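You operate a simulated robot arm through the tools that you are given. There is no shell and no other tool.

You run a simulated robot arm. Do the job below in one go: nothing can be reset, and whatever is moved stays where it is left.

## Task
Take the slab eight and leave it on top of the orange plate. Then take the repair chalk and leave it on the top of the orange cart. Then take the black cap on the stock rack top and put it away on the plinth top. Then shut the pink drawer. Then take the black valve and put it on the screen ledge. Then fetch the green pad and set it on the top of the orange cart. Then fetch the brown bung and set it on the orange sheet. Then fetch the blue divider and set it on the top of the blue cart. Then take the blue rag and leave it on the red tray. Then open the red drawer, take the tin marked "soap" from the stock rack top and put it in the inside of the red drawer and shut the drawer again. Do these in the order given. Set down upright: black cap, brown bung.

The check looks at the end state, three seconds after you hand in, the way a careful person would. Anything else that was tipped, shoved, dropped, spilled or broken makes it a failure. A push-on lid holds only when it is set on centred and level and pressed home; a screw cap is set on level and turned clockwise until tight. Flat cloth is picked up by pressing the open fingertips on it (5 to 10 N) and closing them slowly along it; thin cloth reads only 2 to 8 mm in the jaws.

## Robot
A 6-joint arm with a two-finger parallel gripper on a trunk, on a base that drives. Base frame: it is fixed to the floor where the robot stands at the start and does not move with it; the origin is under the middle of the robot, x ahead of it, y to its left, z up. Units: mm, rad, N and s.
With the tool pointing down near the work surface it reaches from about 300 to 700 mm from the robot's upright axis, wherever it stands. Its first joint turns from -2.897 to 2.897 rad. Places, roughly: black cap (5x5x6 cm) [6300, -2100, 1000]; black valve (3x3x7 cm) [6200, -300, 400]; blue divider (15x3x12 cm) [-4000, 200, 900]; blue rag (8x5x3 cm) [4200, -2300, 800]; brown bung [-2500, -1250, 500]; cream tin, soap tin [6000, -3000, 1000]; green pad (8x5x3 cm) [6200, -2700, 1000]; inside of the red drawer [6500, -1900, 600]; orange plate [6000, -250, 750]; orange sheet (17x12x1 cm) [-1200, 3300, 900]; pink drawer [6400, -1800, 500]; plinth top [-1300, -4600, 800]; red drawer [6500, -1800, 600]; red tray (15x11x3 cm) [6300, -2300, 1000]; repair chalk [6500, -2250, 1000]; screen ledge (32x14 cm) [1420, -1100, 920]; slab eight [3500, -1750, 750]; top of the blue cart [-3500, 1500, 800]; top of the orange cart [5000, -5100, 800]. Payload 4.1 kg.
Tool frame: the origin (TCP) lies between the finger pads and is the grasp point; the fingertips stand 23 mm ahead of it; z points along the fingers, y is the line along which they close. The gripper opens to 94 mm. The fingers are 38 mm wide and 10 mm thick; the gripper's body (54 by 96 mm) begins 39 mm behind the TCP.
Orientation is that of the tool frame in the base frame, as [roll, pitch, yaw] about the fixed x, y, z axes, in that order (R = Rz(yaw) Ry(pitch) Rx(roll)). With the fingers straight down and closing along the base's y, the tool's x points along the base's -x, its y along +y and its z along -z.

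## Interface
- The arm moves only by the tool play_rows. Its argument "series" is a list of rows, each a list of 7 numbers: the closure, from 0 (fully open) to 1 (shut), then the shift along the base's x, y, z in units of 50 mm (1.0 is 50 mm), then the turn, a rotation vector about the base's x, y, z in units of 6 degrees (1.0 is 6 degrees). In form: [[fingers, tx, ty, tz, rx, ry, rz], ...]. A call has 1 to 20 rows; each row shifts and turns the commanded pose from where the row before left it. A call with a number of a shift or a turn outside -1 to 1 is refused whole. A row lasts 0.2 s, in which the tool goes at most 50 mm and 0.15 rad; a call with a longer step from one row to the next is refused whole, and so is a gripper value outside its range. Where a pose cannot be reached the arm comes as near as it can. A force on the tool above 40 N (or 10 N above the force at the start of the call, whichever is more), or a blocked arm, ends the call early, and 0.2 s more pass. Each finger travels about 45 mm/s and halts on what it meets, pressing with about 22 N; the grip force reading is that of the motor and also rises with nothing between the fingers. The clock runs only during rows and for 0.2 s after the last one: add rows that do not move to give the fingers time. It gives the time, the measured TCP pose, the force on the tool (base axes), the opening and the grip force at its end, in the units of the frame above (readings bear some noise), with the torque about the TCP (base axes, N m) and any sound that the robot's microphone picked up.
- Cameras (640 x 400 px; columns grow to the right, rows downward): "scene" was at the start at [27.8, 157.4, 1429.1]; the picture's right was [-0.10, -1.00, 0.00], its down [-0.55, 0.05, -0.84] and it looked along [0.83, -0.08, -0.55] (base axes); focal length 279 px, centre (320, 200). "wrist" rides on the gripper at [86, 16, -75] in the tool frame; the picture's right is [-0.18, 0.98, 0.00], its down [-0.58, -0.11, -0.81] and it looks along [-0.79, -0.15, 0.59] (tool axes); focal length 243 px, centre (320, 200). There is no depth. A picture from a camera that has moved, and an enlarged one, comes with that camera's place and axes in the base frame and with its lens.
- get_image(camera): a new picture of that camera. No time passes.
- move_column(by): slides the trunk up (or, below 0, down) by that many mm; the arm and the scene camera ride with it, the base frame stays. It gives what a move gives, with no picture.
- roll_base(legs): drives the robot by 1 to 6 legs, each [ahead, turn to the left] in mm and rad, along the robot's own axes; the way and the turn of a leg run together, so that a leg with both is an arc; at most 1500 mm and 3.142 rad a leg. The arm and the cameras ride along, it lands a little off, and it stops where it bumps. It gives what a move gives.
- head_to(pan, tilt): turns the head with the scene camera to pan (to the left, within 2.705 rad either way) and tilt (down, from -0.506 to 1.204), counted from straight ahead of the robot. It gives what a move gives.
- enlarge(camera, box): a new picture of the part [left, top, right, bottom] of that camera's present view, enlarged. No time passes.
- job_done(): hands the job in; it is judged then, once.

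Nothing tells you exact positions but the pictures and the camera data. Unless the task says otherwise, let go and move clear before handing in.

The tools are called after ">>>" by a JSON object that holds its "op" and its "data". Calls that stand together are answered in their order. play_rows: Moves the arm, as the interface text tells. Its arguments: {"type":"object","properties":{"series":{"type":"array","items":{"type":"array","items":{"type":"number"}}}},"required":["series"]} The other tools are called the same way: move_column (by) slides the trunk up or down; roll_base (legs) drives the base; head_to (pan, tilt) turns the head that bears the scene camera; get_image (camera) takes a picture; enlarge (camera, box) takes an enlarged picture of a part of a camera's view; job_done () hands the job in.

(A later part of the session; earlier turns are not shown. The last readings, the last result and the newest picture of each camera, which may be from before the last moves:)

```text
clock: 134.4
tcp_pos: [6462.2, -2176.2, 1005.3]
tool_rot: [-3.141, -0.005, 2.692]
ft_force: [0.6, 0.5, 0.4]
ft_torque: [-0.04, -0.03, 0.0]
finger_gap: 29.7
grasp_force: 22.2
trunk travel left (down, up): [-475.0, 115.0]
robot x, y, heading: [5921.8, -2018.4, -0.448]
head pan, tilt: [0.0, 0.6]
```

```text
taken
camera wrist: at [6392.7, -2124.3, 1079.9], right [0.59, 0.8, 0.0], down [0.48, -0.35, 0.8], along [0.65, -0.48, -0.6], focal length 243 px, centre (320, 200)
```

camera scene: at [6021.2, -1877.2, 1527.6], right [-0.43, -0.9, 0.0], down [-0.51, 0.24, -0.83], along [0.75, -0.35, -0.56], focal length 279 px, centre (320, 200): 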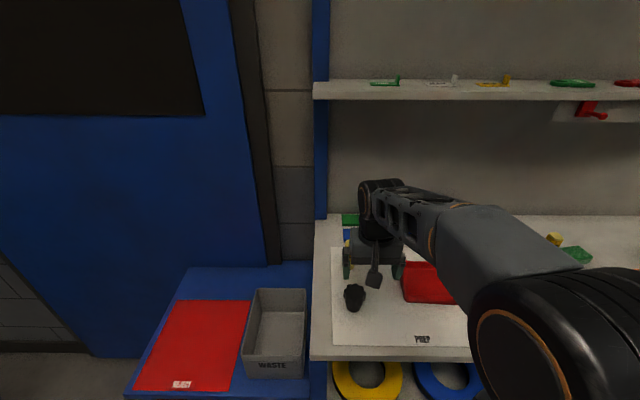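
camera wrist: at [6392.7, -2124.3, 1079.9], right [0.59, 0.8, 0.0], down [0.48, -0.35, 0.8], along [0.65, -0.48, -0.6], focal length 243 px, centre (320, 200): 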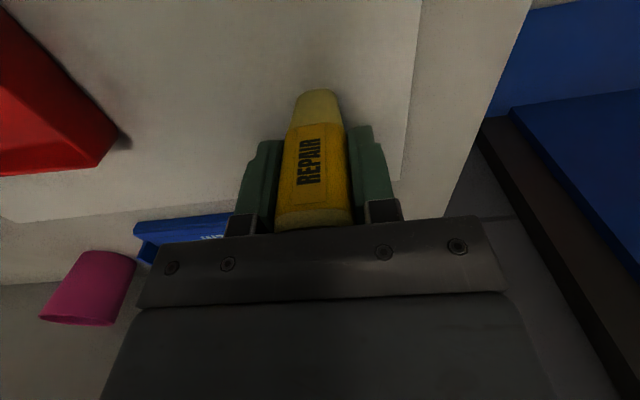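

The chalk is gripped (29.7 mm). Lifting, retracting, and backing off toward the orange cart.

>>> {"op": "play_rows", "data": {"series": [[1, 0, 0, 0.3, 0, 0, 0], [1, 0, 0, 0.6, 0, 0, 0], [1, 0, 0, 0.7, 0, 0, 0], [1, -0.677, 0.325, 0.2, 0, 0, 0], [1, -0.677, 0.325, 0.2, 0, 0, 0], [1, -0.677, 0.325, 0, 0, 0, 0]]}}

>>> {"op": "roll_base", "data": {"legs": [[-500, 0], [0, -1.1]]}}

>>> {"op": "head_to", "data": {"pan": 0.0, "tilt": 0.35}}

>>> {"op": "get_image", "data": {"camera": "scene"}}

```text
clock: 135.8
tcp_pos: [6360.9, -2128.3, 1105.5]
tool_rot: [-3.142, -0.004, 2.69]
ft_force: [0.1, -0.2, -0.6]
ft_torque: [-0.03, -0.02, 0.01]
finger_gap: 29.4
grasp_force: 22.3
trunk travel left (down, up): [-475.0, 115.0]
robot x, y, heading: [5926.4, -2016.4, -0.444]
head pan, tilt: [0.0, 0.6]
```

```text
clock: 141.6
tcp_pos: [5567.0, -2240.0, 1106.1]
tool_rot: [-3.142, -0.005, 1.587]
ft_force: [-0.7, -0.6, -0.6]
ft_torque: [-0.02, 0.02, -0.01]
finger_gap: 29.7
grasp_force: 21.9
trunk travel left (down, up): [-475.0, 115.0]
robot x, y, heading: [5472.8, -1802.6, -1.546]
head pan, tilt: [0.0, 0.6]
```

```text
clock: 142.3
tcp_pos: [5566.3, -2240.0, 1104.8]
tool_rot: [-3.14, -0.004, 1.589]
ft_force: [0.1, -0.5, -0.5]
ft_torque: [0.0, 0.01, 0.01]
finger_gap: 29.3
grasp_force: 22.1
trunk travel left (down, up): [-475.0, 115.0]
robot x, y, heading: [5472.4, -1800.2, -1.55]
head pan, tilt: [0.0, 0.351]
```

```text
taken
camera scene: at [5638.4, -1829.3, 1550.2], right [-1.0, -0.03, 0.0], down [-0.01, 0.34, -0.94], along [0.02, -0.94, -0.34], focal length 279 px, centre (320, 200)
```

scene: 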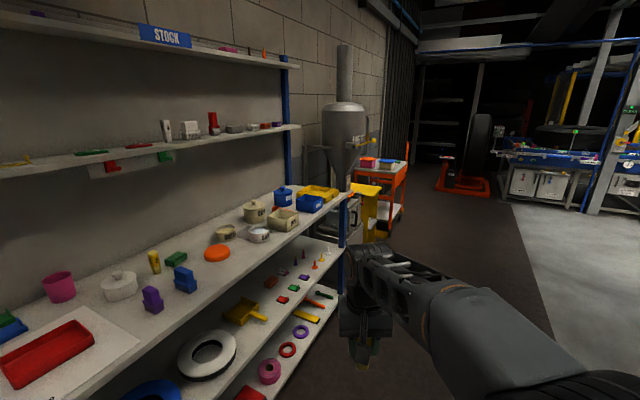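

>>> {"op": "roll_base", "data": {"legs": [[0, -0.3], [1500, 0]]}}

>>> {"op": "get_image", "data": {"camera": "scene"}}

>>> {"op": "head_to", "data": {"pan": 0.4, "tilt": 0.35}}

>>> {"op": "get_image", "data": {"camera": "scene"}}

```text
clock: 150.8
tcp_pos: [4997.5, -3695.6, 1105.6]
tool_rot: [-3.14, -0.005, 1.269]
ft_force: [0.0, 0.5, 0.3]
ft_torque: [-0.01, -0.03, 0.0]
finger_gap: 29.3
grasp_force: 21.6
trunk travel left (down, up): [-475.0, 115.0]
robot x, y, heading: [5043.8, -3244.4, -1.862]
head pan, tilt: [0.0, 0.351]
```

```text
taken
camera scene: at [5194.7, -3328.0, 1550.3], right [-0.96, 0.29, 0.0], down [0.1, 0.33, -0.94], along [-0.27, -0.9, -0.34], focal length 279 px, centre (320, 200)
```

scene: 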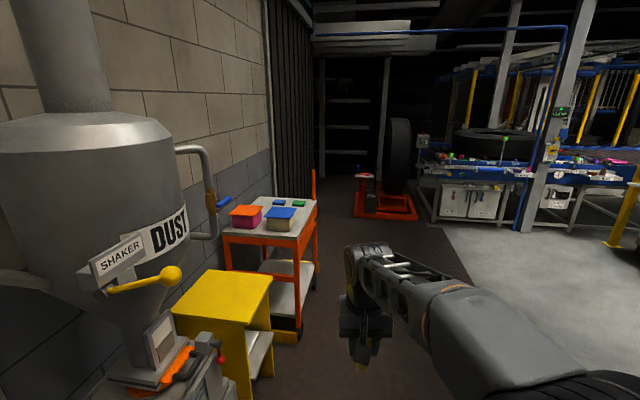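

```text
clock: 151.7
tcp_pos: [4998.5, -3696.2, 1104.4]
tool_rot: [-3.139, -0.005, 1.269]
ft_force: [0.0, -0.5, -0.1]
ft_torque: [0.02, -0.02, 0.0]
finger_gap: 29.5
grasp_force: 21.8
trunk travel left (down, up): [-475.0, 115.0]
robot x, y, heading: [5044.6, -3245.6, -1.861]
head pan, tilt: [0.4, 0.351]
```

```text
taken
camera scene: at [5231.4, -3331.4, 1550.3], right [-0.99, -0.1, 0.0], down [-0.04, 0.34, -0.94], along [0.1, -0.93, -0.34], focal length 279 px, centre (320, 200)
```

scene: 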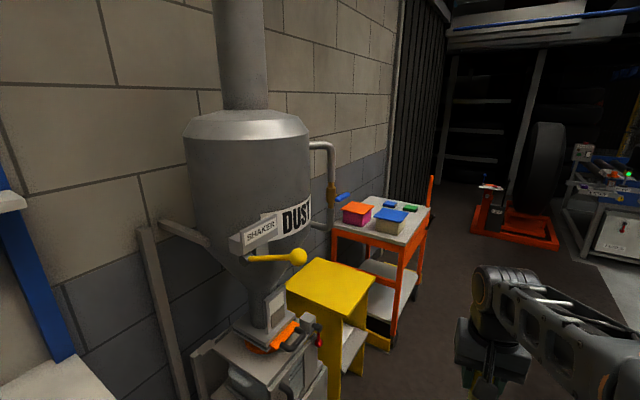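

The orange cart's top lies around (4990, -5010) with its long side facing the aisle. I'll drive down the aisle and turn to face that side.

>>> {"op": "roll_base", "data": {"legs": [[0, -0.14], [1500, 0], [90, 0], [0, 1.55]]}}

>>> {"op": "head_to", "data": {"pan": 0.0, "tilt": 0.5}}

>>> {"op": "get_image", "data": {"camera": "scene"}}

```text
clock: 164.2
tcp_pos: [4815.2, -4803.3, 1104.0]
tool_rot: [-3.14, -0.005, 2.697]
ft_force: [0.0, -0.5, -0.7]
ft_torque: [-0.03, 0.03, 0.01]
finger_gap: 29.5
grasp_force: 21.9
trunk travel left (down, up): [-475.0, 115.0]
robot x, y, heading: [4379.3, -4690.7, -0.436]
head pan, tilt: [0.4, 0.351]
```

```text
clock: 165.1
tcp_pos: [4814.3, -4804.9, 1106.2]
tool_rot: [-3.142, -0.004, 2.695]
ft_force: [-0.9, 0.7, -0.2]
ft_torque: [0.02, -0.03, 0.03]
finger_gap: 29.6
grasp_force: 22.2
trunk travel left (down, up): [-475.0, 115.0]
robot x, y, heading: [4379.2, -4693.5, -0.437]
head pan, tilt: [0.0, 0.499]
```

```text
taken
camera scene: at [4475.6, -4555.6, 1536.6], right [-0.42, -0.91, 0.0], down [-0.43, 0.2, -0.88], along [0.8, -0.37, -0.48], focal length 279 px, centre (320, 200)
```

scene: 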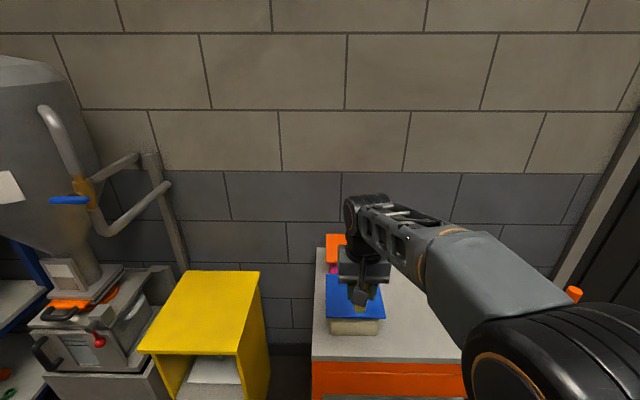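

>>> {"op": "get_image", "data": {"camera": "wrist"}}

>>> {"op": "head_to", "data": {"pan": -0.5, "tilt": 0.6}}

>>> {"op": "get_image", "data": {"camera": "scene"}}

```text
taken
camera wrist: at [4744.2, -4752.0, 1180.3], right [0.59, 0.81, 0.0], down [0.48, -0.35, 0.8], along [0.65, -0.47, -0.6], focal length 243 px, centre (320, 200)
```

wrist: 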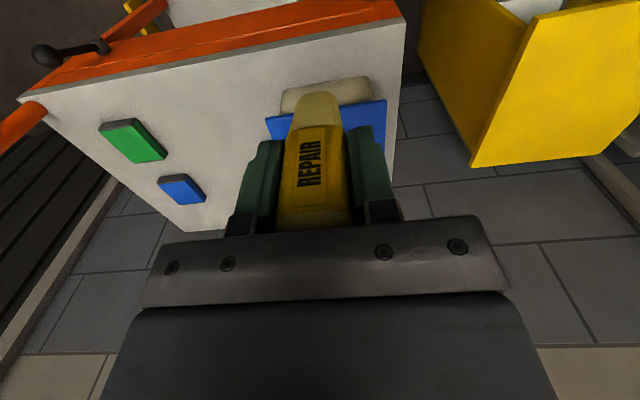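

```text
clock: 166.0
tcp_pos: [4814.5, -4804.8, 1105.8]
tool_rot: [-3.139, -0.006, 2.696]
ft_force: [-0.3, -0.7, -0.2]
ft_torque: [-0.02, 0.02, 0.02]
finger_gap: 29.6
grasp_force: 22.2
trunk travel left (down, up): [-475.0, 115.0]
robot x, y, heading: [4375.9, -4691.2, -0.433]
head pan, tilt: [-0.499, 0.6]
```

```text
taken
camera scene: at [4445.6, -4588.3, 1527.5], right [-0.8, -0.59, 0.0], down [-0.34, 0.45, -0.83], along [0.49, -0.66, -0.56], focal length 279 px, centre (320, 200)
```

scene: 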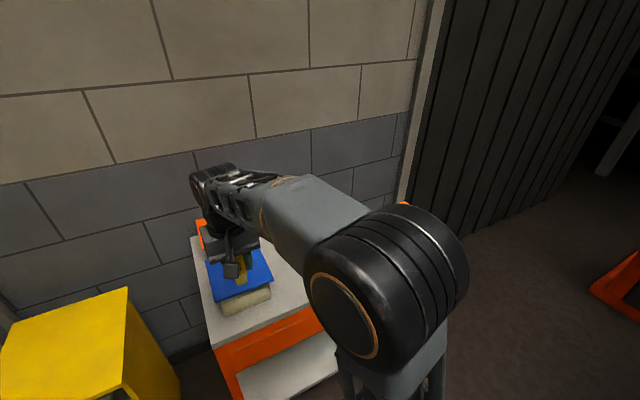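

The cart top is at z≈790 with a clear stretch right of the blue-lidded box. I'll move 100 mm closer and reach to the right, over the free area.

>>> {"op": "roll_base", "data": {"legs": [[100, 0]]}}

>>> {"op": "play_rows", "data": {"series": [[1, -0.05, -0.85, 0, 0, 0, 0], [1, -0.05, -0.85, 0, 0, 0, 0], [1, -0.05, -0.85, 0, 0, 0, 0], [1, -0.05, -0.85, 0, 0, 0, 0], [1, -0.05, -0.85, 0, 0, 0, 0], [1, -0.05, -0.85, 0, 0, 0, 0]]}}

>>> {"op": "get_image", "data": {"camera": "wrist"}}

>>> {"op": "get_image", "data": {"camera": "scene"}}

```text
clock: 167.2
tcp_pos: [4906.1, -4846.8, 1104.5]
tool_rot: [-3.138, -0.006, 2.697]
ft_force: [0.5, -0.5, -0.5]
ft_torque: [0.0, 0.01, -0.04]
finger_gap: 29.2
grasp_force: 21.8
trunk travel left (down, up): [-475.0, 115.0]
robot x, y, heading: [4467.2, -4737.6, -0.435]
head pan, tilt: [-0.499, 0.6]
```

```text
clock: 168.6
tcp_pos: [4890.3, -5102.6, 1105.9]
tool_rot: [-3.141, -0.005, 2.696]
ft_force: [0.6, 0.7, -0.3]
ft_torque: [-0.02, 0.02, -0.01]
finger_gap: 29.1
grasp_force: 22.1
trunk travel left (down, up): [-475.0, 115.0]
robot x, y, heading: [4468.6, -4737.6, -0.433]
head pan, tilt: [-0.499, 0.6]
```

```text
taken
camera wrist: at [4820.2, -5050.5, 1180.5], right [0.59, 0.81, 0.0], down [0.48, -0.35, 0.8], along [0.65, -0.47, -0.6], focal length 243 px, centre (320, 200)
```

wrist: 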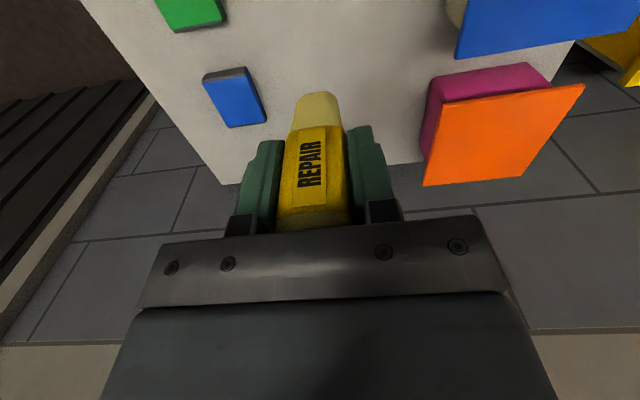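

```text
taken
camera scene: at [4536.4, -4631.3, 1527.6], right [-0.81, -0.59, 0.0], down [-0.33, 0.46, -0.82], along [0.49, -0.66, -0.57], focal length 279 px, centre (320, 200)
```

scene: 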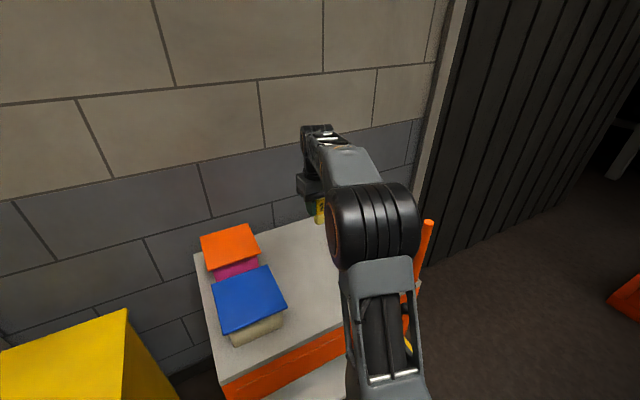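

>>> {"op": "play_rows", "data": {"series": [[1, 0, 0, -0.8, 0, 0, 0], [1, 0, 0, -0.9, 0, 0, 0], [1, 0, 0, -0.9, 0, 0, 0], [1, 0, 0, -0.9, 0, 0, 0], [1, 0, 0, -0.8, 0, 0, 0], [1, 0, 0, 0, 0, 0, 0]]}}

>>> {"op": "get_image", "data": {"camera": "wrist"}}

>>> {"op": "get_image", "data": {"camera": "scene"}}

```text
clock: 170.0
tcp_pos: [4892.0, -5102.8, 891.9]
tool_rot: [-3.141, -0.004, 2.698]
ft_force: [0.4, 0.7, -0.7]
ft_torque: [0.03, -0.01, 0.04]
finger_gap: 29.5
grasp_force: 22.5
trunk travel left (down, up): [-475.0, 115.0]
robot x, y, heading: [4470.0, -4730.7, -0.433]
head pan, tilt: [-0.499, 0.6]
```

```text
taken
camera wrist: at [4821.5, -5050.4, 965.5], right [0.59, 0.81, 0.0], down [0.48, -0.35, 0.8], along [0.65, -0.47, -0.6], focal length 243 px, centre (320, 200)
```

wrist: 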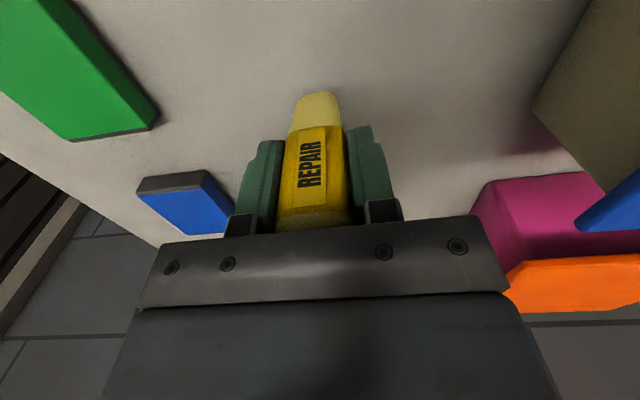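

```text
taken
camera scene: at [4536.5, -4630.9, 1527.5], right [-0.81, -0.59, 0.0], down [-0.34, 0.46, -0.82], along [0.49, -0.66, -0.57], focal length 279 px, centre (320, 200)
```

scene: 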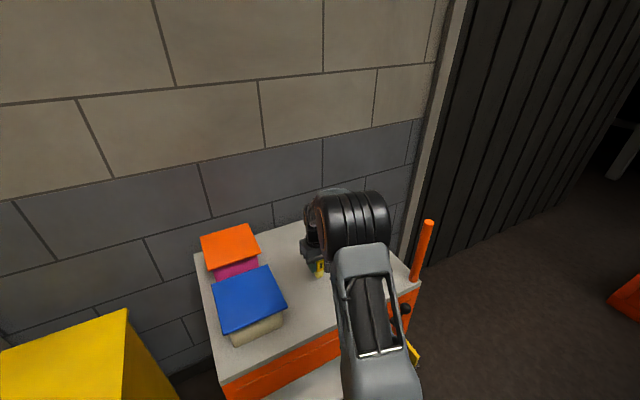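

>>> {"op": "play_rows", "data": {"series": [[1, 0, 0, -0.3, 0, 0, 0], [1, 0, 0, -0.2, 0, 0, 0], [1, 0, 0, -0.1, 0, 0, 0], [1, 0, 0, -0.06, 0, 0, 0], [1, 0, 0, 0, 0, 0, 0]]}}

>>> {"op": "enlarge", "data": {"camera": "scene", "box": [260, 210, 380, 300]}}

```text
clock: 171.2
tcp_pos: [4889.8, -5102.0, 857.1]
tool_rot: [-3.139, -0.006, 2.695]
ft_force: [-0.3, 0.9, -1.2]
ft_torque: [-0.04, -0.02, 0.01]
finger_gap: 29.8
grasp_force: 21.5
trunk travel left (down, up): [-475.0, 115.0]
robot x, y, heading: [4469.1, -4737.9, -0.439]
head pan, tilt: [-0.499, 0.6]
```

```text
4.44 times, centred on (320, 255) of scene
camera zoom: at [4536.3, -4630.8, 1527.5], right [-0.81, -0.59, 0.0], down [-0.33, 0.46, -0.83], along [0.49, -0.66, -0.56], focal length 1238 px, centre (320, -44)
```

zoom: 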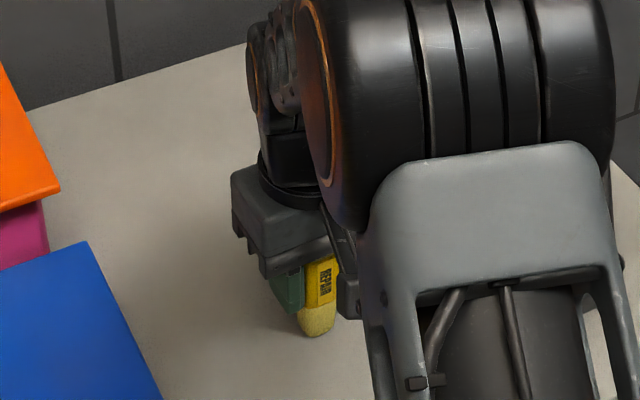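

>>> {"op": "play_rows", "data": {"series": [[1, 0, 0, -0.05, 0, 0, 0], [1, 0, 0, -0.04, 0, 0, 0], [1, 0, 0, 0, 0, 0, 0]]}}

>>> {"op": "play_rows", "data": {"series": [[1, 0, 0, -0.04, 0, 0, 0], [1, 0, 0, 0, 0, 0, 0]]}}

```text
clock: 172.0
tcp_pos: [4890.0, -5102.6, 853.9]
tool_rot: [-3.139, -0.006, 2.696]
ft_force: [0.6, 0.0, 0.7]
ft_torque: [-0.01, -0.01, 0.02]
finger_gap: 29.6
grasp_force: 22.0
trunk travel left (down, up): [-475.0, 115.0]
robot x, y, heading: [4465.7, -4735.9, -0.436]
head pan, tilt: [-0.499, 0.6]
```

```text
clock: 172.6
tcp_pos: [4890.3, -5102.3, 853.2]
tool_rot: [-3.139, 0.0, 2.697]
ft_force: [-0.7, 0.3, 14.6]
ft_torque: [0.03, 0.18, 0.04]
finger_gap: 29.5
grasp_force: 21.8
trunk travel left (down, up): [-475.0, 115.0]
robot x, y, heading: [4471.2, -4735.1, -0.433]
head pan, tilt: [-0.499, 0.6]
```

Contact with the cart top at about z≈797. Releasing slowly and moving up.

>>> {"op": "play_rows", "data": {"series": [[0.95, 0, 0, 0.02, 0, 0, 0], [0.7, 0, 0, 0, 0, 0, 0], [0.6, 0, 0, 0, 0, 0, 0], [0.5, 0, 0, 0, 0, 0, 0], [0.4, 0, 0, 0, 0, 0, 0]]}}

>>> {"op": "get_image", "data": {"camera": "wrist"}}

```text
clock: 173.8
tcp_pos: [4891.2, -5101.2, 852.8]
tool_rot: [-3.141, -0.004, 2.697]
ft_force: [0.4, -0.3, 0.3]
ft_torque: [0.01, 0.0, 0.01]
finger_gap: 56.1
grasp_force: 0.1
trunk travel left (down, up): [-475.0, 115.0]
robot x, y, heading: [4468.3, -4738.5, -0.441]
head pan, tilt: [-0.499, 0.6]
```

```text
taken
camera wrist: at [4820.2, -5049.6, 926.9], right [0.59, 0.81, 0.0], down [0.48, -0.35, 0.8], along [0.65, -0.47, -0.6], focal length 243 px, centre (320, 200)
```

wrist: 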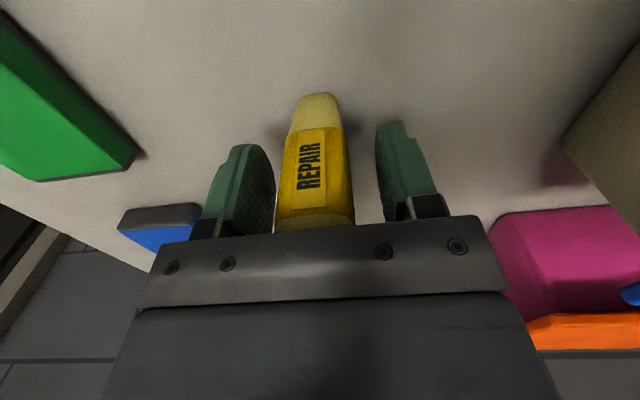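

>>> {"op": "play_rows", "data": {"series": [[0.3, 0, 0, 0.3, 0, 0, 0], [0.2, 0, 0, 0.8, 0, 0, 0], [0, 0, 0, 0.9, 0, 0, 0], [0, 0, 0, 0.9, 0, 0, 0], [0, 0, 0, 0.9, 0, 0, 0], [0, 0, 0, 0.9, 0, 0, 0], [0, 0, 0, 0.4, 0, 0, 0]]}}

>>> {"op": "get_image", "data": {"camera": "scene"}}

>>> {"op": "get_image", "data": {"camera": "wrist"}}

```text
clock: 175.4
tcp_pos: [4891.3, -5100.3, 1108.3]
tool_rot: [-3.141, -0.006, 2.697]
ft_force: [0.7, -0.3, -0.5]
ft_torque: [-0.02, 0.04, 0.02]
finger_gap: 93.8
grasp_force: 0.0
trunk travel left (down, up): [-475.0, 115.0]
robot x, y, heading: [4469.6, -4738.5, -0.434]
head pan, tilt: [-0.499, 0.6]
```

```text
taken
camera scene: at [4536.2, -4630.7, 1527.5], right [-0.81, -0.59, 0.0], down [-0.33, 0.45, -0.83], along [0.49, -0.66, -0.56], focal length 279 px, centre (320, 200)
```

scene: 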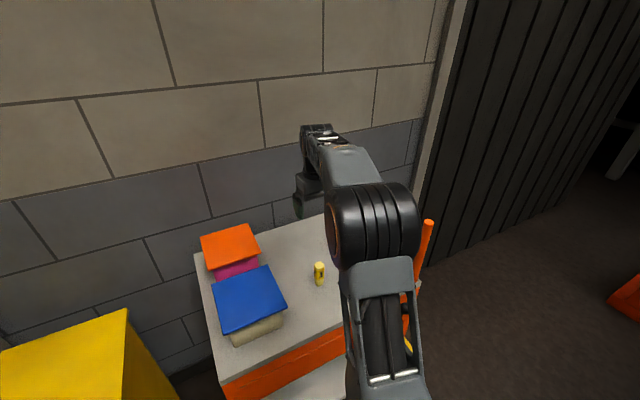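

```text
taken
camera wrist: at [4820.3, -5048.6, 1182.5], right [0.59, 0.81, 0.0], down [0.48, -0.35, 0.8], along [0.65, -0.47, -0.6], focal length 243 px, centre (320, 200)
```

wrist: 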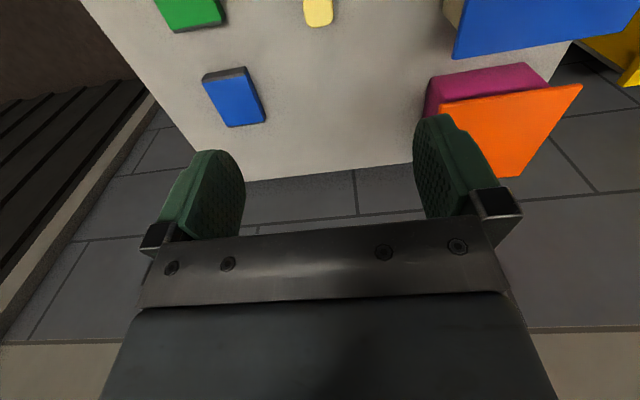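

The chalk stands on the orange cart. While here, I'll look west to scout the route to the plinth before going back for the black cap.

>>> {"op": "head_to", "data": {"pan": -1.7, "tilt": 0.25}}

>>> {"op": "get_image", "data": {"camera": "scene"}}

>>> {"op": "head_to", "data": {"pan": -2.7, "tilt": 0.25}}

>>> {"op": "get_image", "data": {"camera": "scene"}}

>>> {"op": "head_to", "data": {"pan": 2.5, "tilt": 0.25}}

>>> {"op": "get_image", "data": {"camera": "scene"}}

```text
clock: 176.8
tcp_pos: [4891.6, -5101.5, 1107.5]
tool_rot: [-3.14, -0.006, 2.697]
ft_force: [0.2, -0.3, 0.8]
ft_torque: [0.01, -0.02, -0.02]
finger_gap: 94.1
grasp_force: 0.0
trunk travel left (down, up): [-475.0, 115.0]
robot x, y, heading: [4468.9, -4732.0, -0.434]
head pan, tilt: [-1.7, 0.25]
```

```text
taken
camera scene: at [4433.8, -4638.5, 1559.7], right [-0.84, 0.54, 0.0], down [0.13, 0.21, -0.97], along [-0.52, -0.82, -0.25], focal length 279 px, centre (320, 200)
```

scene: 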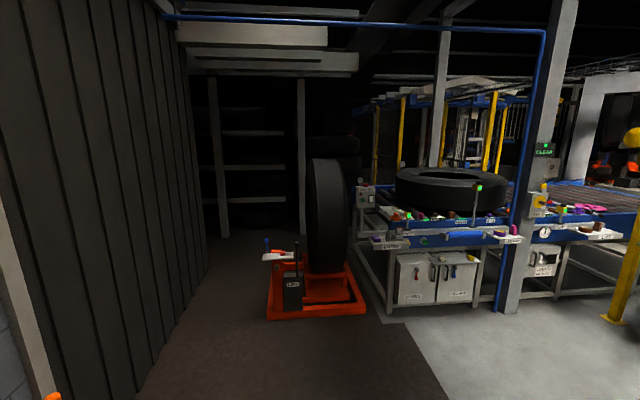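

```text
clock: 178.1
tcp_pos: [4890.8, -5100.2, 1107.5]
tool_rot: [-3.139, -0.005, 2.696]
ft_force: [-0.5, 0.0, 0.4]
ft_torque: [0.01, 0.02, 0.0]
finger_gap: 94.0
grasp_force: 0.0
trunk travel left (down, up): [-475.0, 115.0]
robot x, y, heading: [4472.0, -4734.8, -0.434]
head pan, tilt: [-2.7, 0.25]
```

```text
taken
camera scene: at [4390.5, -4560.1, 1559.7], right [-0.01, 1.0, 0.0], down [0.25, 0.0, -0.97], along [-0.97, -0.01, -0.25], focal length 279 px, centre (320, 200)
```

scene: 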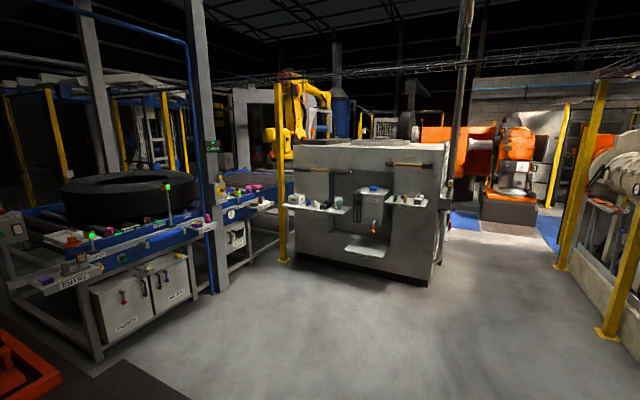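

```text
clock: 182.1
tcp_pos: [4890.6, -5100.1, 1107.1]
tool_rot: [-3.139, -0.004, 2.696]
ft_force: [0.8, 0.7, -0.5]
ft_torque: [0.0, 0.02, -0.01]
finger_gap: 93.9
grasp_force: 0.0
trunk travel left (down, up): [-475.0, 115.0]
robot x, y, heading: [4465.8, -4736.4, -0.434]
head pan, tilt: [2.499, 0.25]
```

```text
taken
camera scene: at [4439.9, -4477.3, 1559.7], right [0.88, 0.47, 0.0], down [0.12, -0.22, -0.97], along [-0.46, 0.85, -0.25], focal length 279 px, centre (320, 200)
```

scene: 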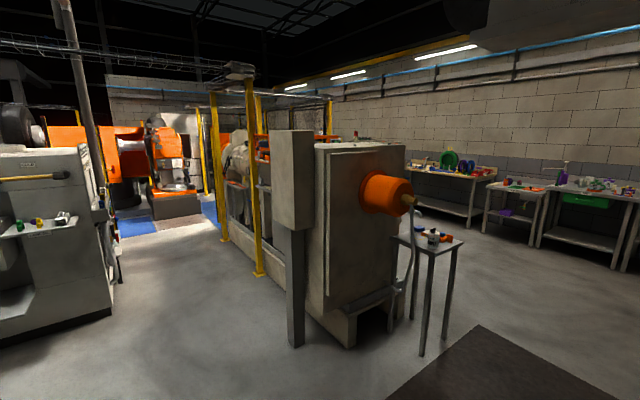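

I've seen the layout to the west: the plinth lies beyond the grey cooling machine, reachable past the extruder. Now I'll tuck the arm back to centre and return to the rack for the black cap.

>>> {"op": "play_rows", "data": {"series": [[0, 0.014, 0.848, 0, 0, 0, 0], [0, 0.014, 0.848, 0, 0, 0, 0], [0, 0.014, 0.848, 0, 0, 0, 0], [0, 0.014, 0.848, 0, 0, 0, 0], [0, 0.014, 0.848, 0, 0, 0, 0]]}}

>>> {"op": "roll_base", "data": {"legs": [[-120, 0], [0, 1.588], [1500, 0], [100, 0]]}}

```text
clock: 183.3
tcp_pos: [4893.3, -4888.2, 1106.4]
tool_rot: [-3.139, -0.004, 2.696]
ft_force: [0.9, 0.3, -0.4]
ft_torque: [-0.02, 0.01, 0.0]
finger_gap: 93.8
grasp_force: 0.1
trunk travel left (down, up): [-475.0, 115.0]
robot x, y, heading: [4467.7, -4736.0, -0.434]
head pan, tilt: [2.499, 0.25]
```

```text
clock: 196.1
tcp_pos: [5118.7, -2796.6, 1105.7]
tool_rot: [-3.14, -0.005, -1.974]
ft_force: [-0.2, -0.1, -0.6]
ft_torque: [0.01, 0.0, 0.02]
finger_gap: 94.1
grasp_force: 0.1
trunk travel left (down, up): [-475.0, 115.0]
robot x, y, heading: [4981.0, -3230.0, 1.174]
head pan, tilt: [2.499, 0.25]
```

>>> {"op": "roll_base", "data": {"legs": [[1500, 0], [95, 0], [0, -1.622]]}}

>>> {"op": "head_to", "data": {"pan": 0.0, "tilt": 0.5}}

>>> {"op": "get_image", "data": {"camera": "scene"}}

```text
clock: 208.3
tcp_pos: [6019.2, -1912.3, 1104.8]
tool_rot: [-3.139, -0.005, 2.677]
ft_force: [-0.1, 0.9, -0.1]
ft_torque: [0.02, -0.01, 0.02]
finger_gap: 94.0
grasp_force: 0.0
trunk travel left (down, up): [-475.0, 115.0]
robot x, y, heading: [5596.1, -1751.6, -0.45]
head pan, tilt: [2.499, 0.25]
```

```text
clock: 210.5
tcp_pos: [6019.9, -1913.1, 1106.6]
tool_rot: [-3.14, -0.006, 2.678]
ft_force: [0.0, 0.9, -0.2]
ft_torque: [0.0, 0.01, -0.04]
finger_gap: 94.0
grasp_force: 0.0
trunk travel left (down, up): [-475.0, 115.0]
robot x, y, heading: [5598.0, -1750.8, -0.453]
head pan, tilt: [0.0, 0.499]
```

```text
taken
camera scene: at [5698.0, -1616.5, 1536.6], right [-0.44, -0.9, 0.0], down [-0.43, 0.21, -0.88], along [0.79, -0.39, -0.48], focal length 279 px, centre (320, 200)
```

scene: 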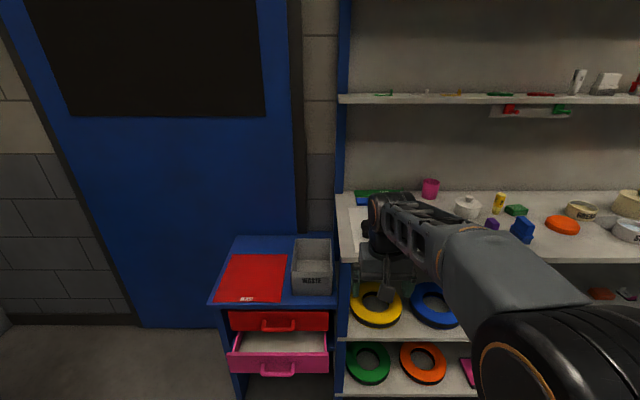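

>>> {"op": "roll_base", "data": {"legs": [[290, 0]]}}

>>> {"op": "get_image", "data": {"camera": "wrist"}}

>>> {"op": "get_image", "data": {"camera": "scene"}}

```text
clock: 212.5
tcp_pos: [6280.7, -2041.8, 1106.8]
tool_rot: [-3.139, -0.006, 2.678]
ft_force: [0.0, -0.7, -1.0]
ft_torque: [0.0, 0.01, 0.02]
finger_gap: 94.0
grasp_force: 0.0
trunk travel left (down, up): [-475.0, 115.0]
robot x, y, heading: [5858.4, -1875.6, -0.455]
head pan, tilt: [0.0, 0.499]
```

```text
taken
camera wrist: at [6211.4, -1987.8, 1180.7], right [0.6, 0.8, 0.0], down [0.48, -0.36, 0.8], along [0.64, -0.49, -0.6], focal length 243 px, centre (320, 200)
```

wrist: 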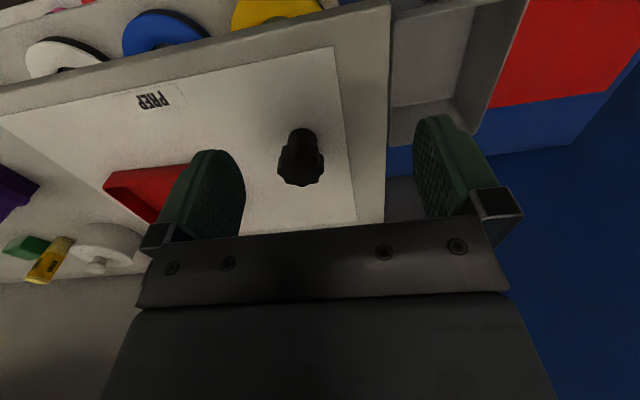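

```text
taken
camera scene: at [5959.2, -1744.5, 1536.6], right [-0.44, -0.9, 0.0], down [-0.43, 0.21, -0.88], along [0.79, -0.39, -0.48], focal length 279 px, centre (320, 200)
```

scene: 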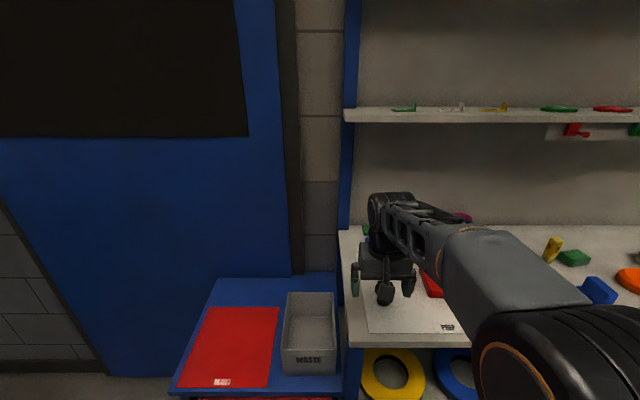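

>>> {"op": "play_rows", "data": {"series": [[0, 0.495, -0.528, -0.2, 0, 0, 0], [0, 0.495, -0.528, -0.2, 0, 0, 0], [0, 0.495, -0.528, -0.2, 0, 0, 0], [0, 0, 0, 0, 0, 0, 0]]}}

>>> {"op": "get_image", "data": {"camera": "wrist"}}

```text
clock: 213.5
tcp_pos: [6355.2, -2120.5, 1076.0]
tool_rot: [-3.139, -0.005, 2.675]
ft_force: [0.0, 0.3, -0.5]
ft_torque: [0.01, 0.0, 0.0]
finger_gap: 94.1
grasp_force: 0.1
trunk travel left (down, up): [-475.0, 115.0]
robot x, y, heading: [5856.9, -1881.4, -0.457]
head pan, tilt: [0.0, 0.499]
```

```text
taken
camera wrist: at [6285.7, -2067.3, 1150.8], right [0.6, 0.8, 0.0], down [0.48, -0.36, 0.8], along [0.64, -0.49, -0.6], focal length 243 px, centre (320, 200)
```

wrist: 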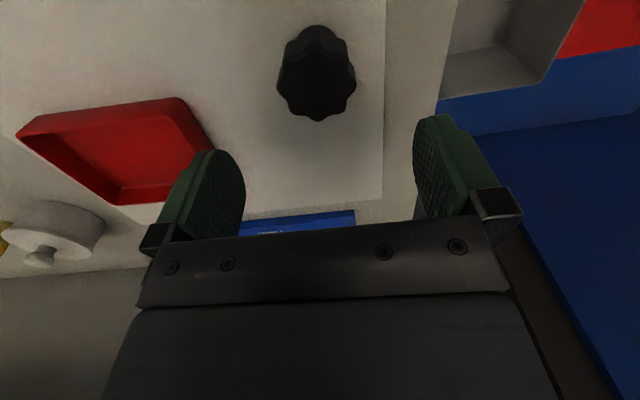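

>>> {"op": "play_rows", "data": {"series": [[0, -0.06, 0.0, -0.5, 0, 0, 0], [0, 0, 0, -0.6, 0, 0, 0], [0, 0, 0, -0.6, 0, 0, 0], [0, 0, 0, 0, 0, 0, 0]]}}

>>> {"op": "get_image", "data": {"camera": "wrist"}}

```text
clock: 214.5
tcp_pos: [6352.9, -2120.2, 989.9]
tool_rot: [-3.138, -0.004, 2.676]
ft_force: [0.1, 0.0, 0.2]
ft_torque: [-0.04, -0.01, 0.02]
finger_gap: 94.1
grasp_force: 0.0
trunk travel left (down, up): [-475.0, 115.0]
robot x, y, heading: [5859.7, -1879.0, -0.457]
head pan, tilt: [0.0, 0.499]
```

```text
taken
camera wrist: at [6283.3, -2066.7, 1064.9], right [0.6, 0.8, 0.0], down [0.48, -0.36, 0.8], along [0.64, -0.49, -0.6], focal length 243 px, centre (320, 200)
```

wrist: 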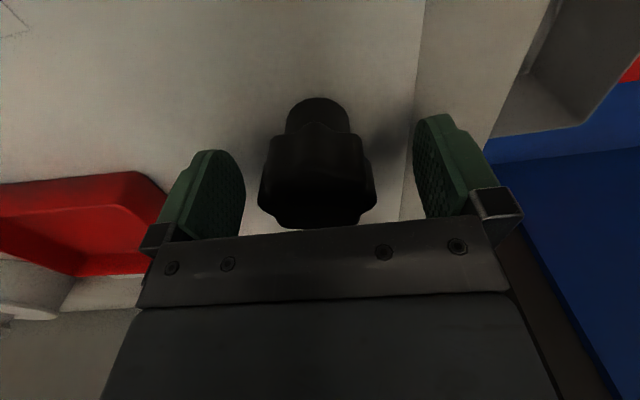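

>>> {"op": "play_rows", "data": {"series": [[0.25, 0, 0, 0, 0, 0, 0], [0.4, 0, 0, 0, 0, 0, 0], [0.5, 0, 0, 0, 0, 0, 0], [0.7, 0, 0, 0, 0, 0, 0], [1, 0, 0, 0, 0, 0, 0], [1, 0, 0, 0, 0, 0, 0]]}}

>>> {"op": "get_image", "data": {"camera": "wrist"}}

```text
clock: 215.9
tcp_pos: [6352.5, -2120.8, 989.7]
tool_rot: [-3.139, -0.005, 2.676]
ft_force: [0.1, -1.8, -0.2]
ft_torque: [-0.02, 0.02, 0.0]
finger_gap: 46.5
grasp_force: 21.8
trunk travel left (down, up): [-475.0, 115.0]
robot x, y, heading: [5857.8, -1883.1, -0.458]
head pan, tilt: [0.0, 0.499]
```

```text
taken
camera wrist: at [6283.2, -2066.7, 1065.3], right [0.6, 0.8, 0.0], down [0.48, -0.36, 0.8], along [0.64, -0.49, -0.6], focal length 243 px, centre (320, 200)
```

wrist: 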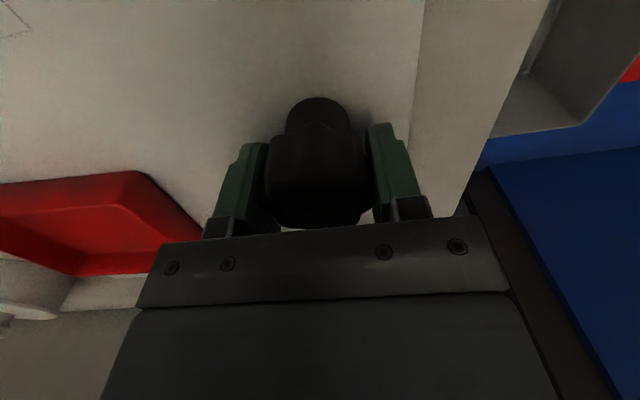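

The cap is gripped (46.5 mm). I'll lift it upright, retract, and start toward the plinth by way of the aisle south of the extruder.

>>> {"op": "play_rows", "data": {"series": [[1, 0, 0, 0.4, 0, 0, 0], [1, 0, 0, 0.7, 0, 0, 0], [1, 0, 0, 0.7, 0, 0, 0], [1, -0.5, 0.24, 0.5, 0, 0, 0], [1, -0.5, 0.24, 0, 0, 0, 0]]}}

>>> {"op": "roll_base", "data": {"legs": [[-450, 0], [0, -1.5]]}}

>>> {"op": "get_image", "data": {"camera": "wrist"}}

```text
clock: 217.1
tcp_pos: [6301.0, -2095.3, 1108.3]
tool_rot: [-3.141, -0.005, 2.677]
ft_force: [-0.2, 0.7, -0.6]
ft_torque: [-0.02, -0.03, 0.02]
finger_gap: 46.7
grasp_force: 21.7
trunk travel left (down, up): [-475.0, 115.0]
robot x, y, heading: [5857.1, -1877.8, -0.454]
head pan, tilt: [0.0, 0.499]
```

```text
clock: 223.6
tcp_pos: [5264.9, -2136.8, 1105.9]
tool_rot: [-3.139, -0.004, 1.168]
ft_force: [-1.3, -0.1, -0.9]
ft_torque: [-0.01, 0.02, 0.01]
finger_gap: 46.1
grasp_force: 22.2
trunk travel left (down, up): [-475.0, 115.0]
robot x, y, heading: [5457.0, -1683.4, -1.969]
head pan, tilt: [0.0, 0.499]
```

```text
taken
camera wrist: at [5313.8, -2064.2, 1182.1], right [0.83, -0.55, 0.0], down [-0.33, -0.5, 0.8], along [-0.45, -0.67, -0.6], focal length 243 px, centre (320, 200)
```

wrist: 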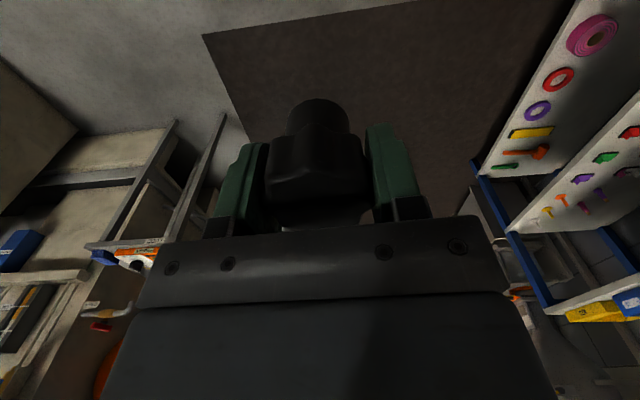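

>>> {"op": "roll_base", "data": {"legs": [[0, 0.033], [1500, 0], [338, 0], [0, -1.081], [1500, 0], [112, 0]]}}

>>> {"op": "head_to", "data": {"pan": 0.0, "tilt": 0.25}}

>>> {"op": "get_image", "data": {"camera": "scene"}}

>>> {"op": "head_to", "data": {"pan": -0.7, "tilt": 0.25}}

>>> {"op": "get_image", "data": {"camera": "scene"}}

```text
clock: 243.6
tcp_pos: [2743.0, -3703.6, 1106.7]
tool_rot: [-3.138, -0.006, 0.145]
ft_force: [1.0, -0.5, 0.0]
ft_torque: [0.0, -0.01, 0.0]
finger_gap: 45.5
grasp_force: 22.2
trunk travel left (down, up): [-475.0, 115.0]
robot x, y, heading: [3230.2, -3630.7, -2.987]
head pan, tilt: [0.0, 0.499]
```

```text
clock: 244.4
tcp_pos: [2743.8, -3705.1, 1106.7]
tool_rot: [-3.141, -0.004, 0.145]
ft_force: [0.2, 0.6, -0.3]
ft_torque: [0.02, 0.01, 0.01]
finger_gap: 46.0
grasp_force: 21.9
trunk travel left (down, up): [-475.0, 115.0]
robot x, y, heading: [3231.8, -3629.0, -2.985]
head pan, tilt: [0.0, 0.25]
```

```text
taken
camera scene: at [3222.9, -3798.3, 1559.7], right [-0.15, 0.99, 0.0], down [0.24, 0.04, -0.97], along [-0.96, -0.15, -0.25], focal length 279 px, centre (320, 200)
```

scene: 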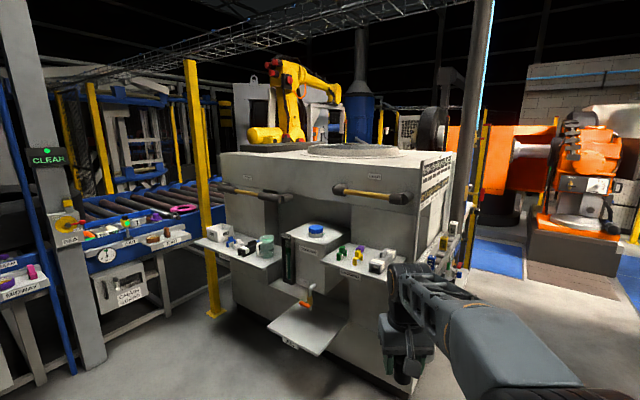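

```text
clock: 245.4
tcp_pos: [2743.1, -3703.5, 1107.6]
tool_rot: [-3.139, -0.005, 0.145]
ft_force: [0.2, 0.2, -0.4]
ft_torque: [0.0, -0.03, 0.02]
finger_gap: 45.5
grasp_force: 22.1
trunk travel left (down, up): [-475.0, 115.0]
robot x, y, heading: [3227.6, -3626.3, -2.987]
head pan, tilt: [-0.7, 0.25]
```

```text
taken
camera scene: at [3235.3, -3735.5, 1559.7], right [0.52, 0.85, 0.0], down [0.21, -0.13, -0.97], along [-0.83, 0.5, -0.25], focal length 279 px, centre (320, 200)
```

scene: 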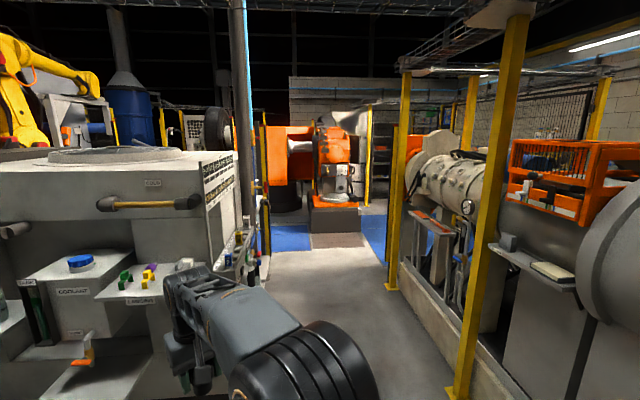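

The corridor between the grey cooling machine and the extruder is clear and about 1300 mm wide. I'll drive along its middle and look for the plinth on the other side.

>>> {"op": "roll_base", "data": {"legs": [[0, -0.911], [866, 0], [0, 0.278], [1500, 0], [300, 0]]}}

>>> {"op": "head_to", "data": {"pan": 0.0, "tilt": 0.25}}

>>> {"op": "get_image", "data": {"camera": "scene"}}

>>> {"op": "head_to", "data": {"pan": 0.9, "tilt": 0.25}}

>>> {"op": "get_image", "data": {"camera": "scene"}}

```text
clock: 262.0
tcp_pos: [558.2, -1974.5, 1108.4]
tool_rot: [-3.14, -0.007, -0.486]
ft_force: [0.2, -0.7, -0.9]
ft_torque: [0.0, 0.01, -0.01]
finger_gap: 45.6
grasp_force: 21.9
trunk travel left (down, up): [-475.0, 115.0]
robot x, y, heading: [994.6, -2197.8, 2.664]
head pan, tilt: [-0.7, 0.25]
```

```text
clock: 263.1
tcp_pos: [558.3, -1973.8, 1107.3]
tool_rot: [-3.14, -0.004, -0.485]
ft_force: [0.6, 0.8, -0.7]
ft_torque: [0.0, 0.01, 0.04]
finger_gap: 45.4
grasp_force: 22.0
trunk travel left (down, up): [-475.0, 115.0]
robot x, y, heading: [999.1, -2199.9, 2.67]
head pan, tilt: [0.0, 0.25]
```

```text
taken
camera scene: at [890.0, -2332.9, 1559.7], right [0.46, 0.89, 0.0], down [0.22, -0.11, -0.97], along [-0.86, 0.45, -0.25], focal length 279 px, centre (320, 200)
```

scene: 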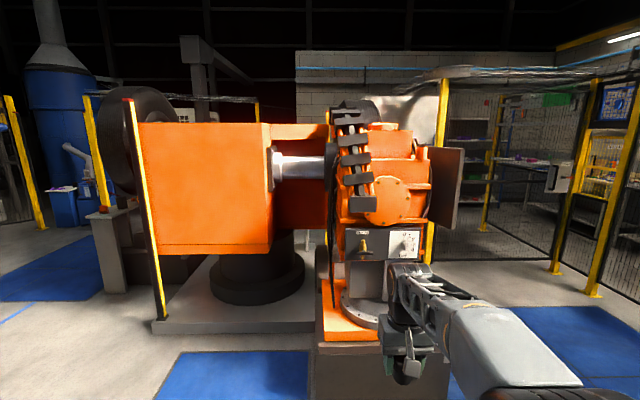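

```text
clock: 264.3
tcp_pos: [557.9, -1974.3, 1107.3]
tool_rot: [-3.14, -0.006, -0.486]
ft_force: [-0.3, -0.1, 0.9]
ft_torque: [0.0, -0.02, 0.01]
finger_gap: 45.4
grasp_force: 21.4
trunk travel left (down, up): [-475.0, 115.0]
robot x, y, heading: [996.4, -2198.9, 2.666]
head pan, tilt: [0.901, 0.25]
```

```text
taken
camera scene: at [887.7, -2414.2, 1559.7], right [-0.41, 0.91, 0.0], down [0.23, 0.1, -0.97], along [-0.88, -0.4, -0.25], focal length 279 px, centre (320, 200)
```

scene: 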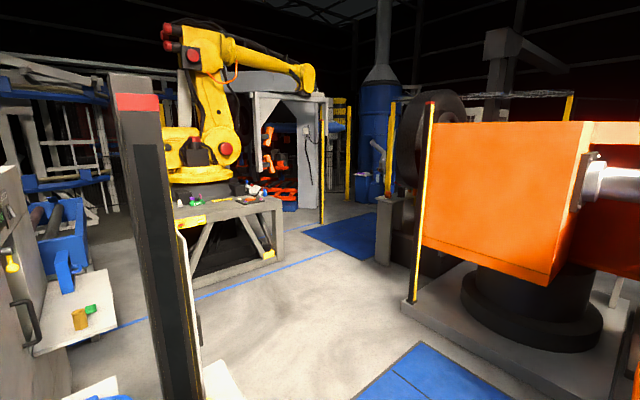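

The plinth is the table around the yellow robot's base, with its front edge facing me. I'll check the ground to my left before driving to it.

>>> {"op": "head_to", "data": {"pan": 0.9, "tilt": 0.75}}

>>> {"op": "get_image", "data": {"camera": "scene"}}

>>> {"op": "head_to", "data": {"pan": 1.6, "tilt": 0.6}}

>>> {"op": "get_image", "data": {"camera": "scene"}}

```text
clock: 265.2
tcp_pos: [557.6, -1974.2, 1106.9]
tool_rot: [-3.139, -0.005, -0.485]
ft_force: [0.4, -0.2, -0.5]
ft_torque: [0.0, -0.01, 0.02]
finger_gap: 45.2
grasp_force: 21.8
trunk travel left (down, up): [-475.0, 115.0]
robot x, y, heading: [997.2, -2200.0, 2.661]
head pan, tilt: [0.901, 0.75]
```

```text
taken
camera scene: at [897.3, -2410.0, 1514.7], right [-0.41, 0.91, 0.0], down [0.62, 0.28, -0.73], along [-0.67, -0.3, -0.68], focal length 279 px, centre (320, 200)
```

scene: 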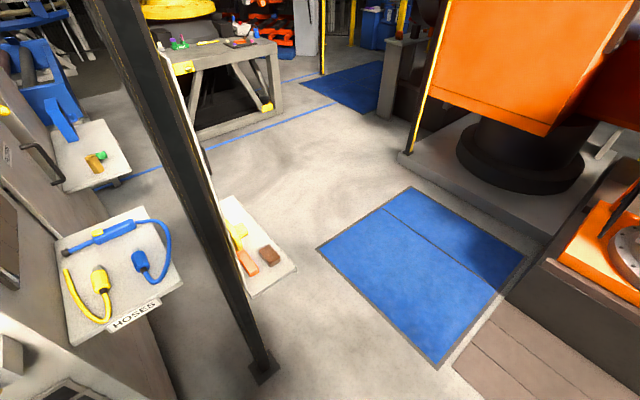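

```text
clock: 266.3
tcp_pos: [557.9, -1974.7, 1107.7]
tool_rot: [-3.141, -0.006, -0.486]
ft_force: [-0.4, 0.1, 0.4]
ft_torque: [0.01, 0.01, 0.0]
finger_gap: 45.4
grasp_force: 21.7
trunk travel left (down, up): [-475.0, 115.0]
robot x, y, heading: [998.4, -2203.9, 2.668]
head pan, tilt: [1.6, 0.6]
```

```text
taken
camera scene: at [934.6, -2455.5, 1527.5], right [-0.9, 0.43, 0.0], down [0.24, 0.51, -0.82], along [-0.36, -0.74, -0.57], focal length 279 px, centre (320, 200)
```

scene: 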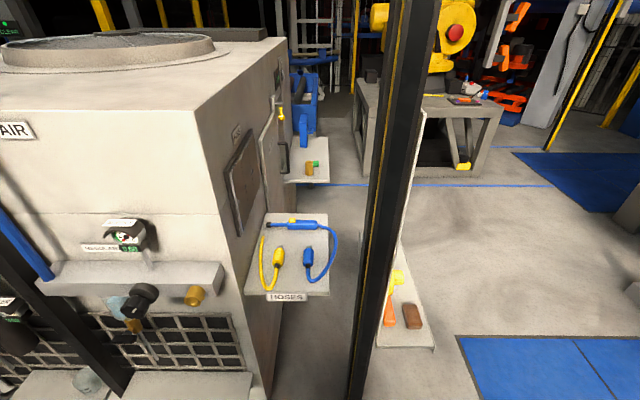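

A black post with a small shelf stands near (500–620, -2700 to -2850); I'll swing wide around it and approach the plinth's front edge.

>>> {"op": "roll_base", "data": {"legs": [[0, 0.574], [1003, 0], [0, 0.892], [1400, 0]]}}

>>> {"op": "head_to", "data": {"pan": 0.0, "tilt": 0.45}}

>>> {"op": "get_image", "data": {"camera": "scene"}}

```text
clock: 281.9
tcp_pos: [-1049.3, -3870.7, 1106.1]
tool_rot: [-3.14, -0.004, 0.973]
ft_force: [-0.1, 0.0, -0.4]
ft_torque: [0.0, -0.03, -0.04]
finger_gap: 45.4
grasp_force: 21.7
trunk travel left (down, up): [-475.0, 115.0]
robot x, y, heading: [-774.7, -3458.5, -2.155]
head pan, tilt: [1.6, 0.6]
```

```text
clock: 283.6
tcp_pos: [-1049.9, -3872.3, 1107.0]
tool_rot: [-3.139, -0.005, 0.973]
ft_force: [0.1, 0.0, 0.1]
ft_torque: [-0.02, 0.02, 0.02]
finger_gap: 45.3
grasp_force: 22.1
trunk travel left (down, up): [-475.0, 115.0]
robot x, y, heading: [-774.8, -3462.4, -2.161]
head pan, tilt: [0.0, 0.45]
```

```text
taken
camera scene: at [-656.1, -3581.1, 1541.1], right [-0.83, 0.56, 0.0], down [0.24, 0.36, -0.9], along [-0.5, -0.75, -0.44], focal length 279 px, centre (320, 200)
```

scene: 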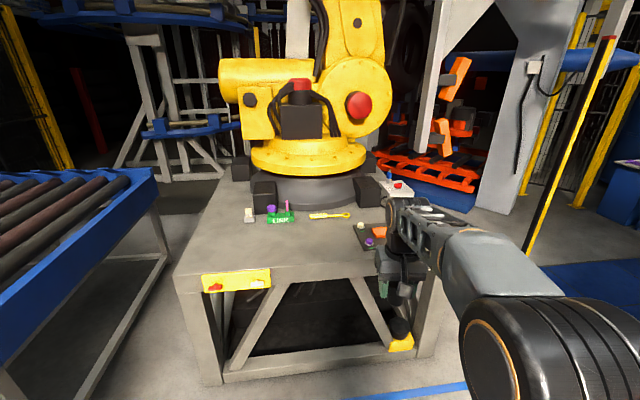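

The plinth top has a bare area near its front edge around (-1235, -4535), z≈760. I'll drive up to it.

>>> {"op": "roll_base", "data": {"legs": [[0, 0.21], [620, 0], [0, -0.053]]}}

>>> {"op": "head_to", "data": {"pan": 0.0, "tilt": 0.7}}

>>> {"op": "get_image", "data": {"camera": "scene"}}

>>> {"op": "get_image", "data": {"camera": "wrist"}}

```text
clock: 288.3
tcp_pos: [-1209.3, -4487.0, 1108.1]
tool_rot: [-3.139, -0.006, 1.133]
ft_force: [0.0, -0.1, 0.0]
ft_torque: [0.01, 0.02, 0.01]
finger_gap: 45.2
grasp_force: 22.3
trunk travel left (down, up): [-475.0, 115.0]
robot x, y, heading: [-1002.3, -4039.1, -2.003]
head pan, tilt: [0.0, 0.45]
```

```text
clock: 289.0
tcp_pos: [-1208.7, -4486.8, 1107.2]
tool_rot: [-3.14, -0.006, 1.132]
ft_force: [0.0, -0.1, -0.2]
ft_torque: [-0.03, -0.02, -0.01]
finger_gap: 45.6
grasp_force: 21.8
trunk travel left (down, up): [-475.0, 115.0]
robot x, y, heading: [-1005.7, -4036.5, -1.998]
head pan, tilt: [0.0, 0.7]
```

```text
taken
camera scene: at [-864.8, -4130.6, 1518.9], right [-0.91, 0.42, 0.0], down [0.27, 0.59, -0.77], along [-0.32, -0.7, -0.64], focal length 279 px, centre (320, 200)
```

scene: 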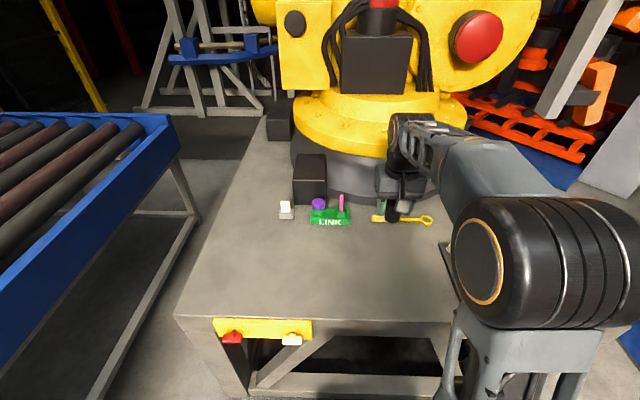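

```text
taken
camera wrist: at [-1157.7, -4415.8, 1182.0], right [0.81, -0.58, 0.0], down [-0.35, -0.48, 0.8], along [-0.47, -0.65, -0.6], focal length 243 px, centre (320, 200)
```

wrist: 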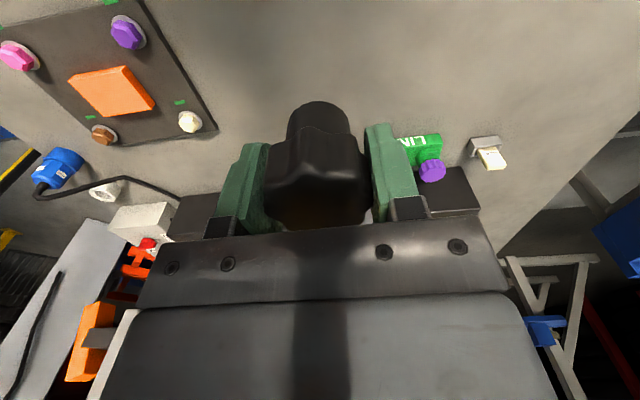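

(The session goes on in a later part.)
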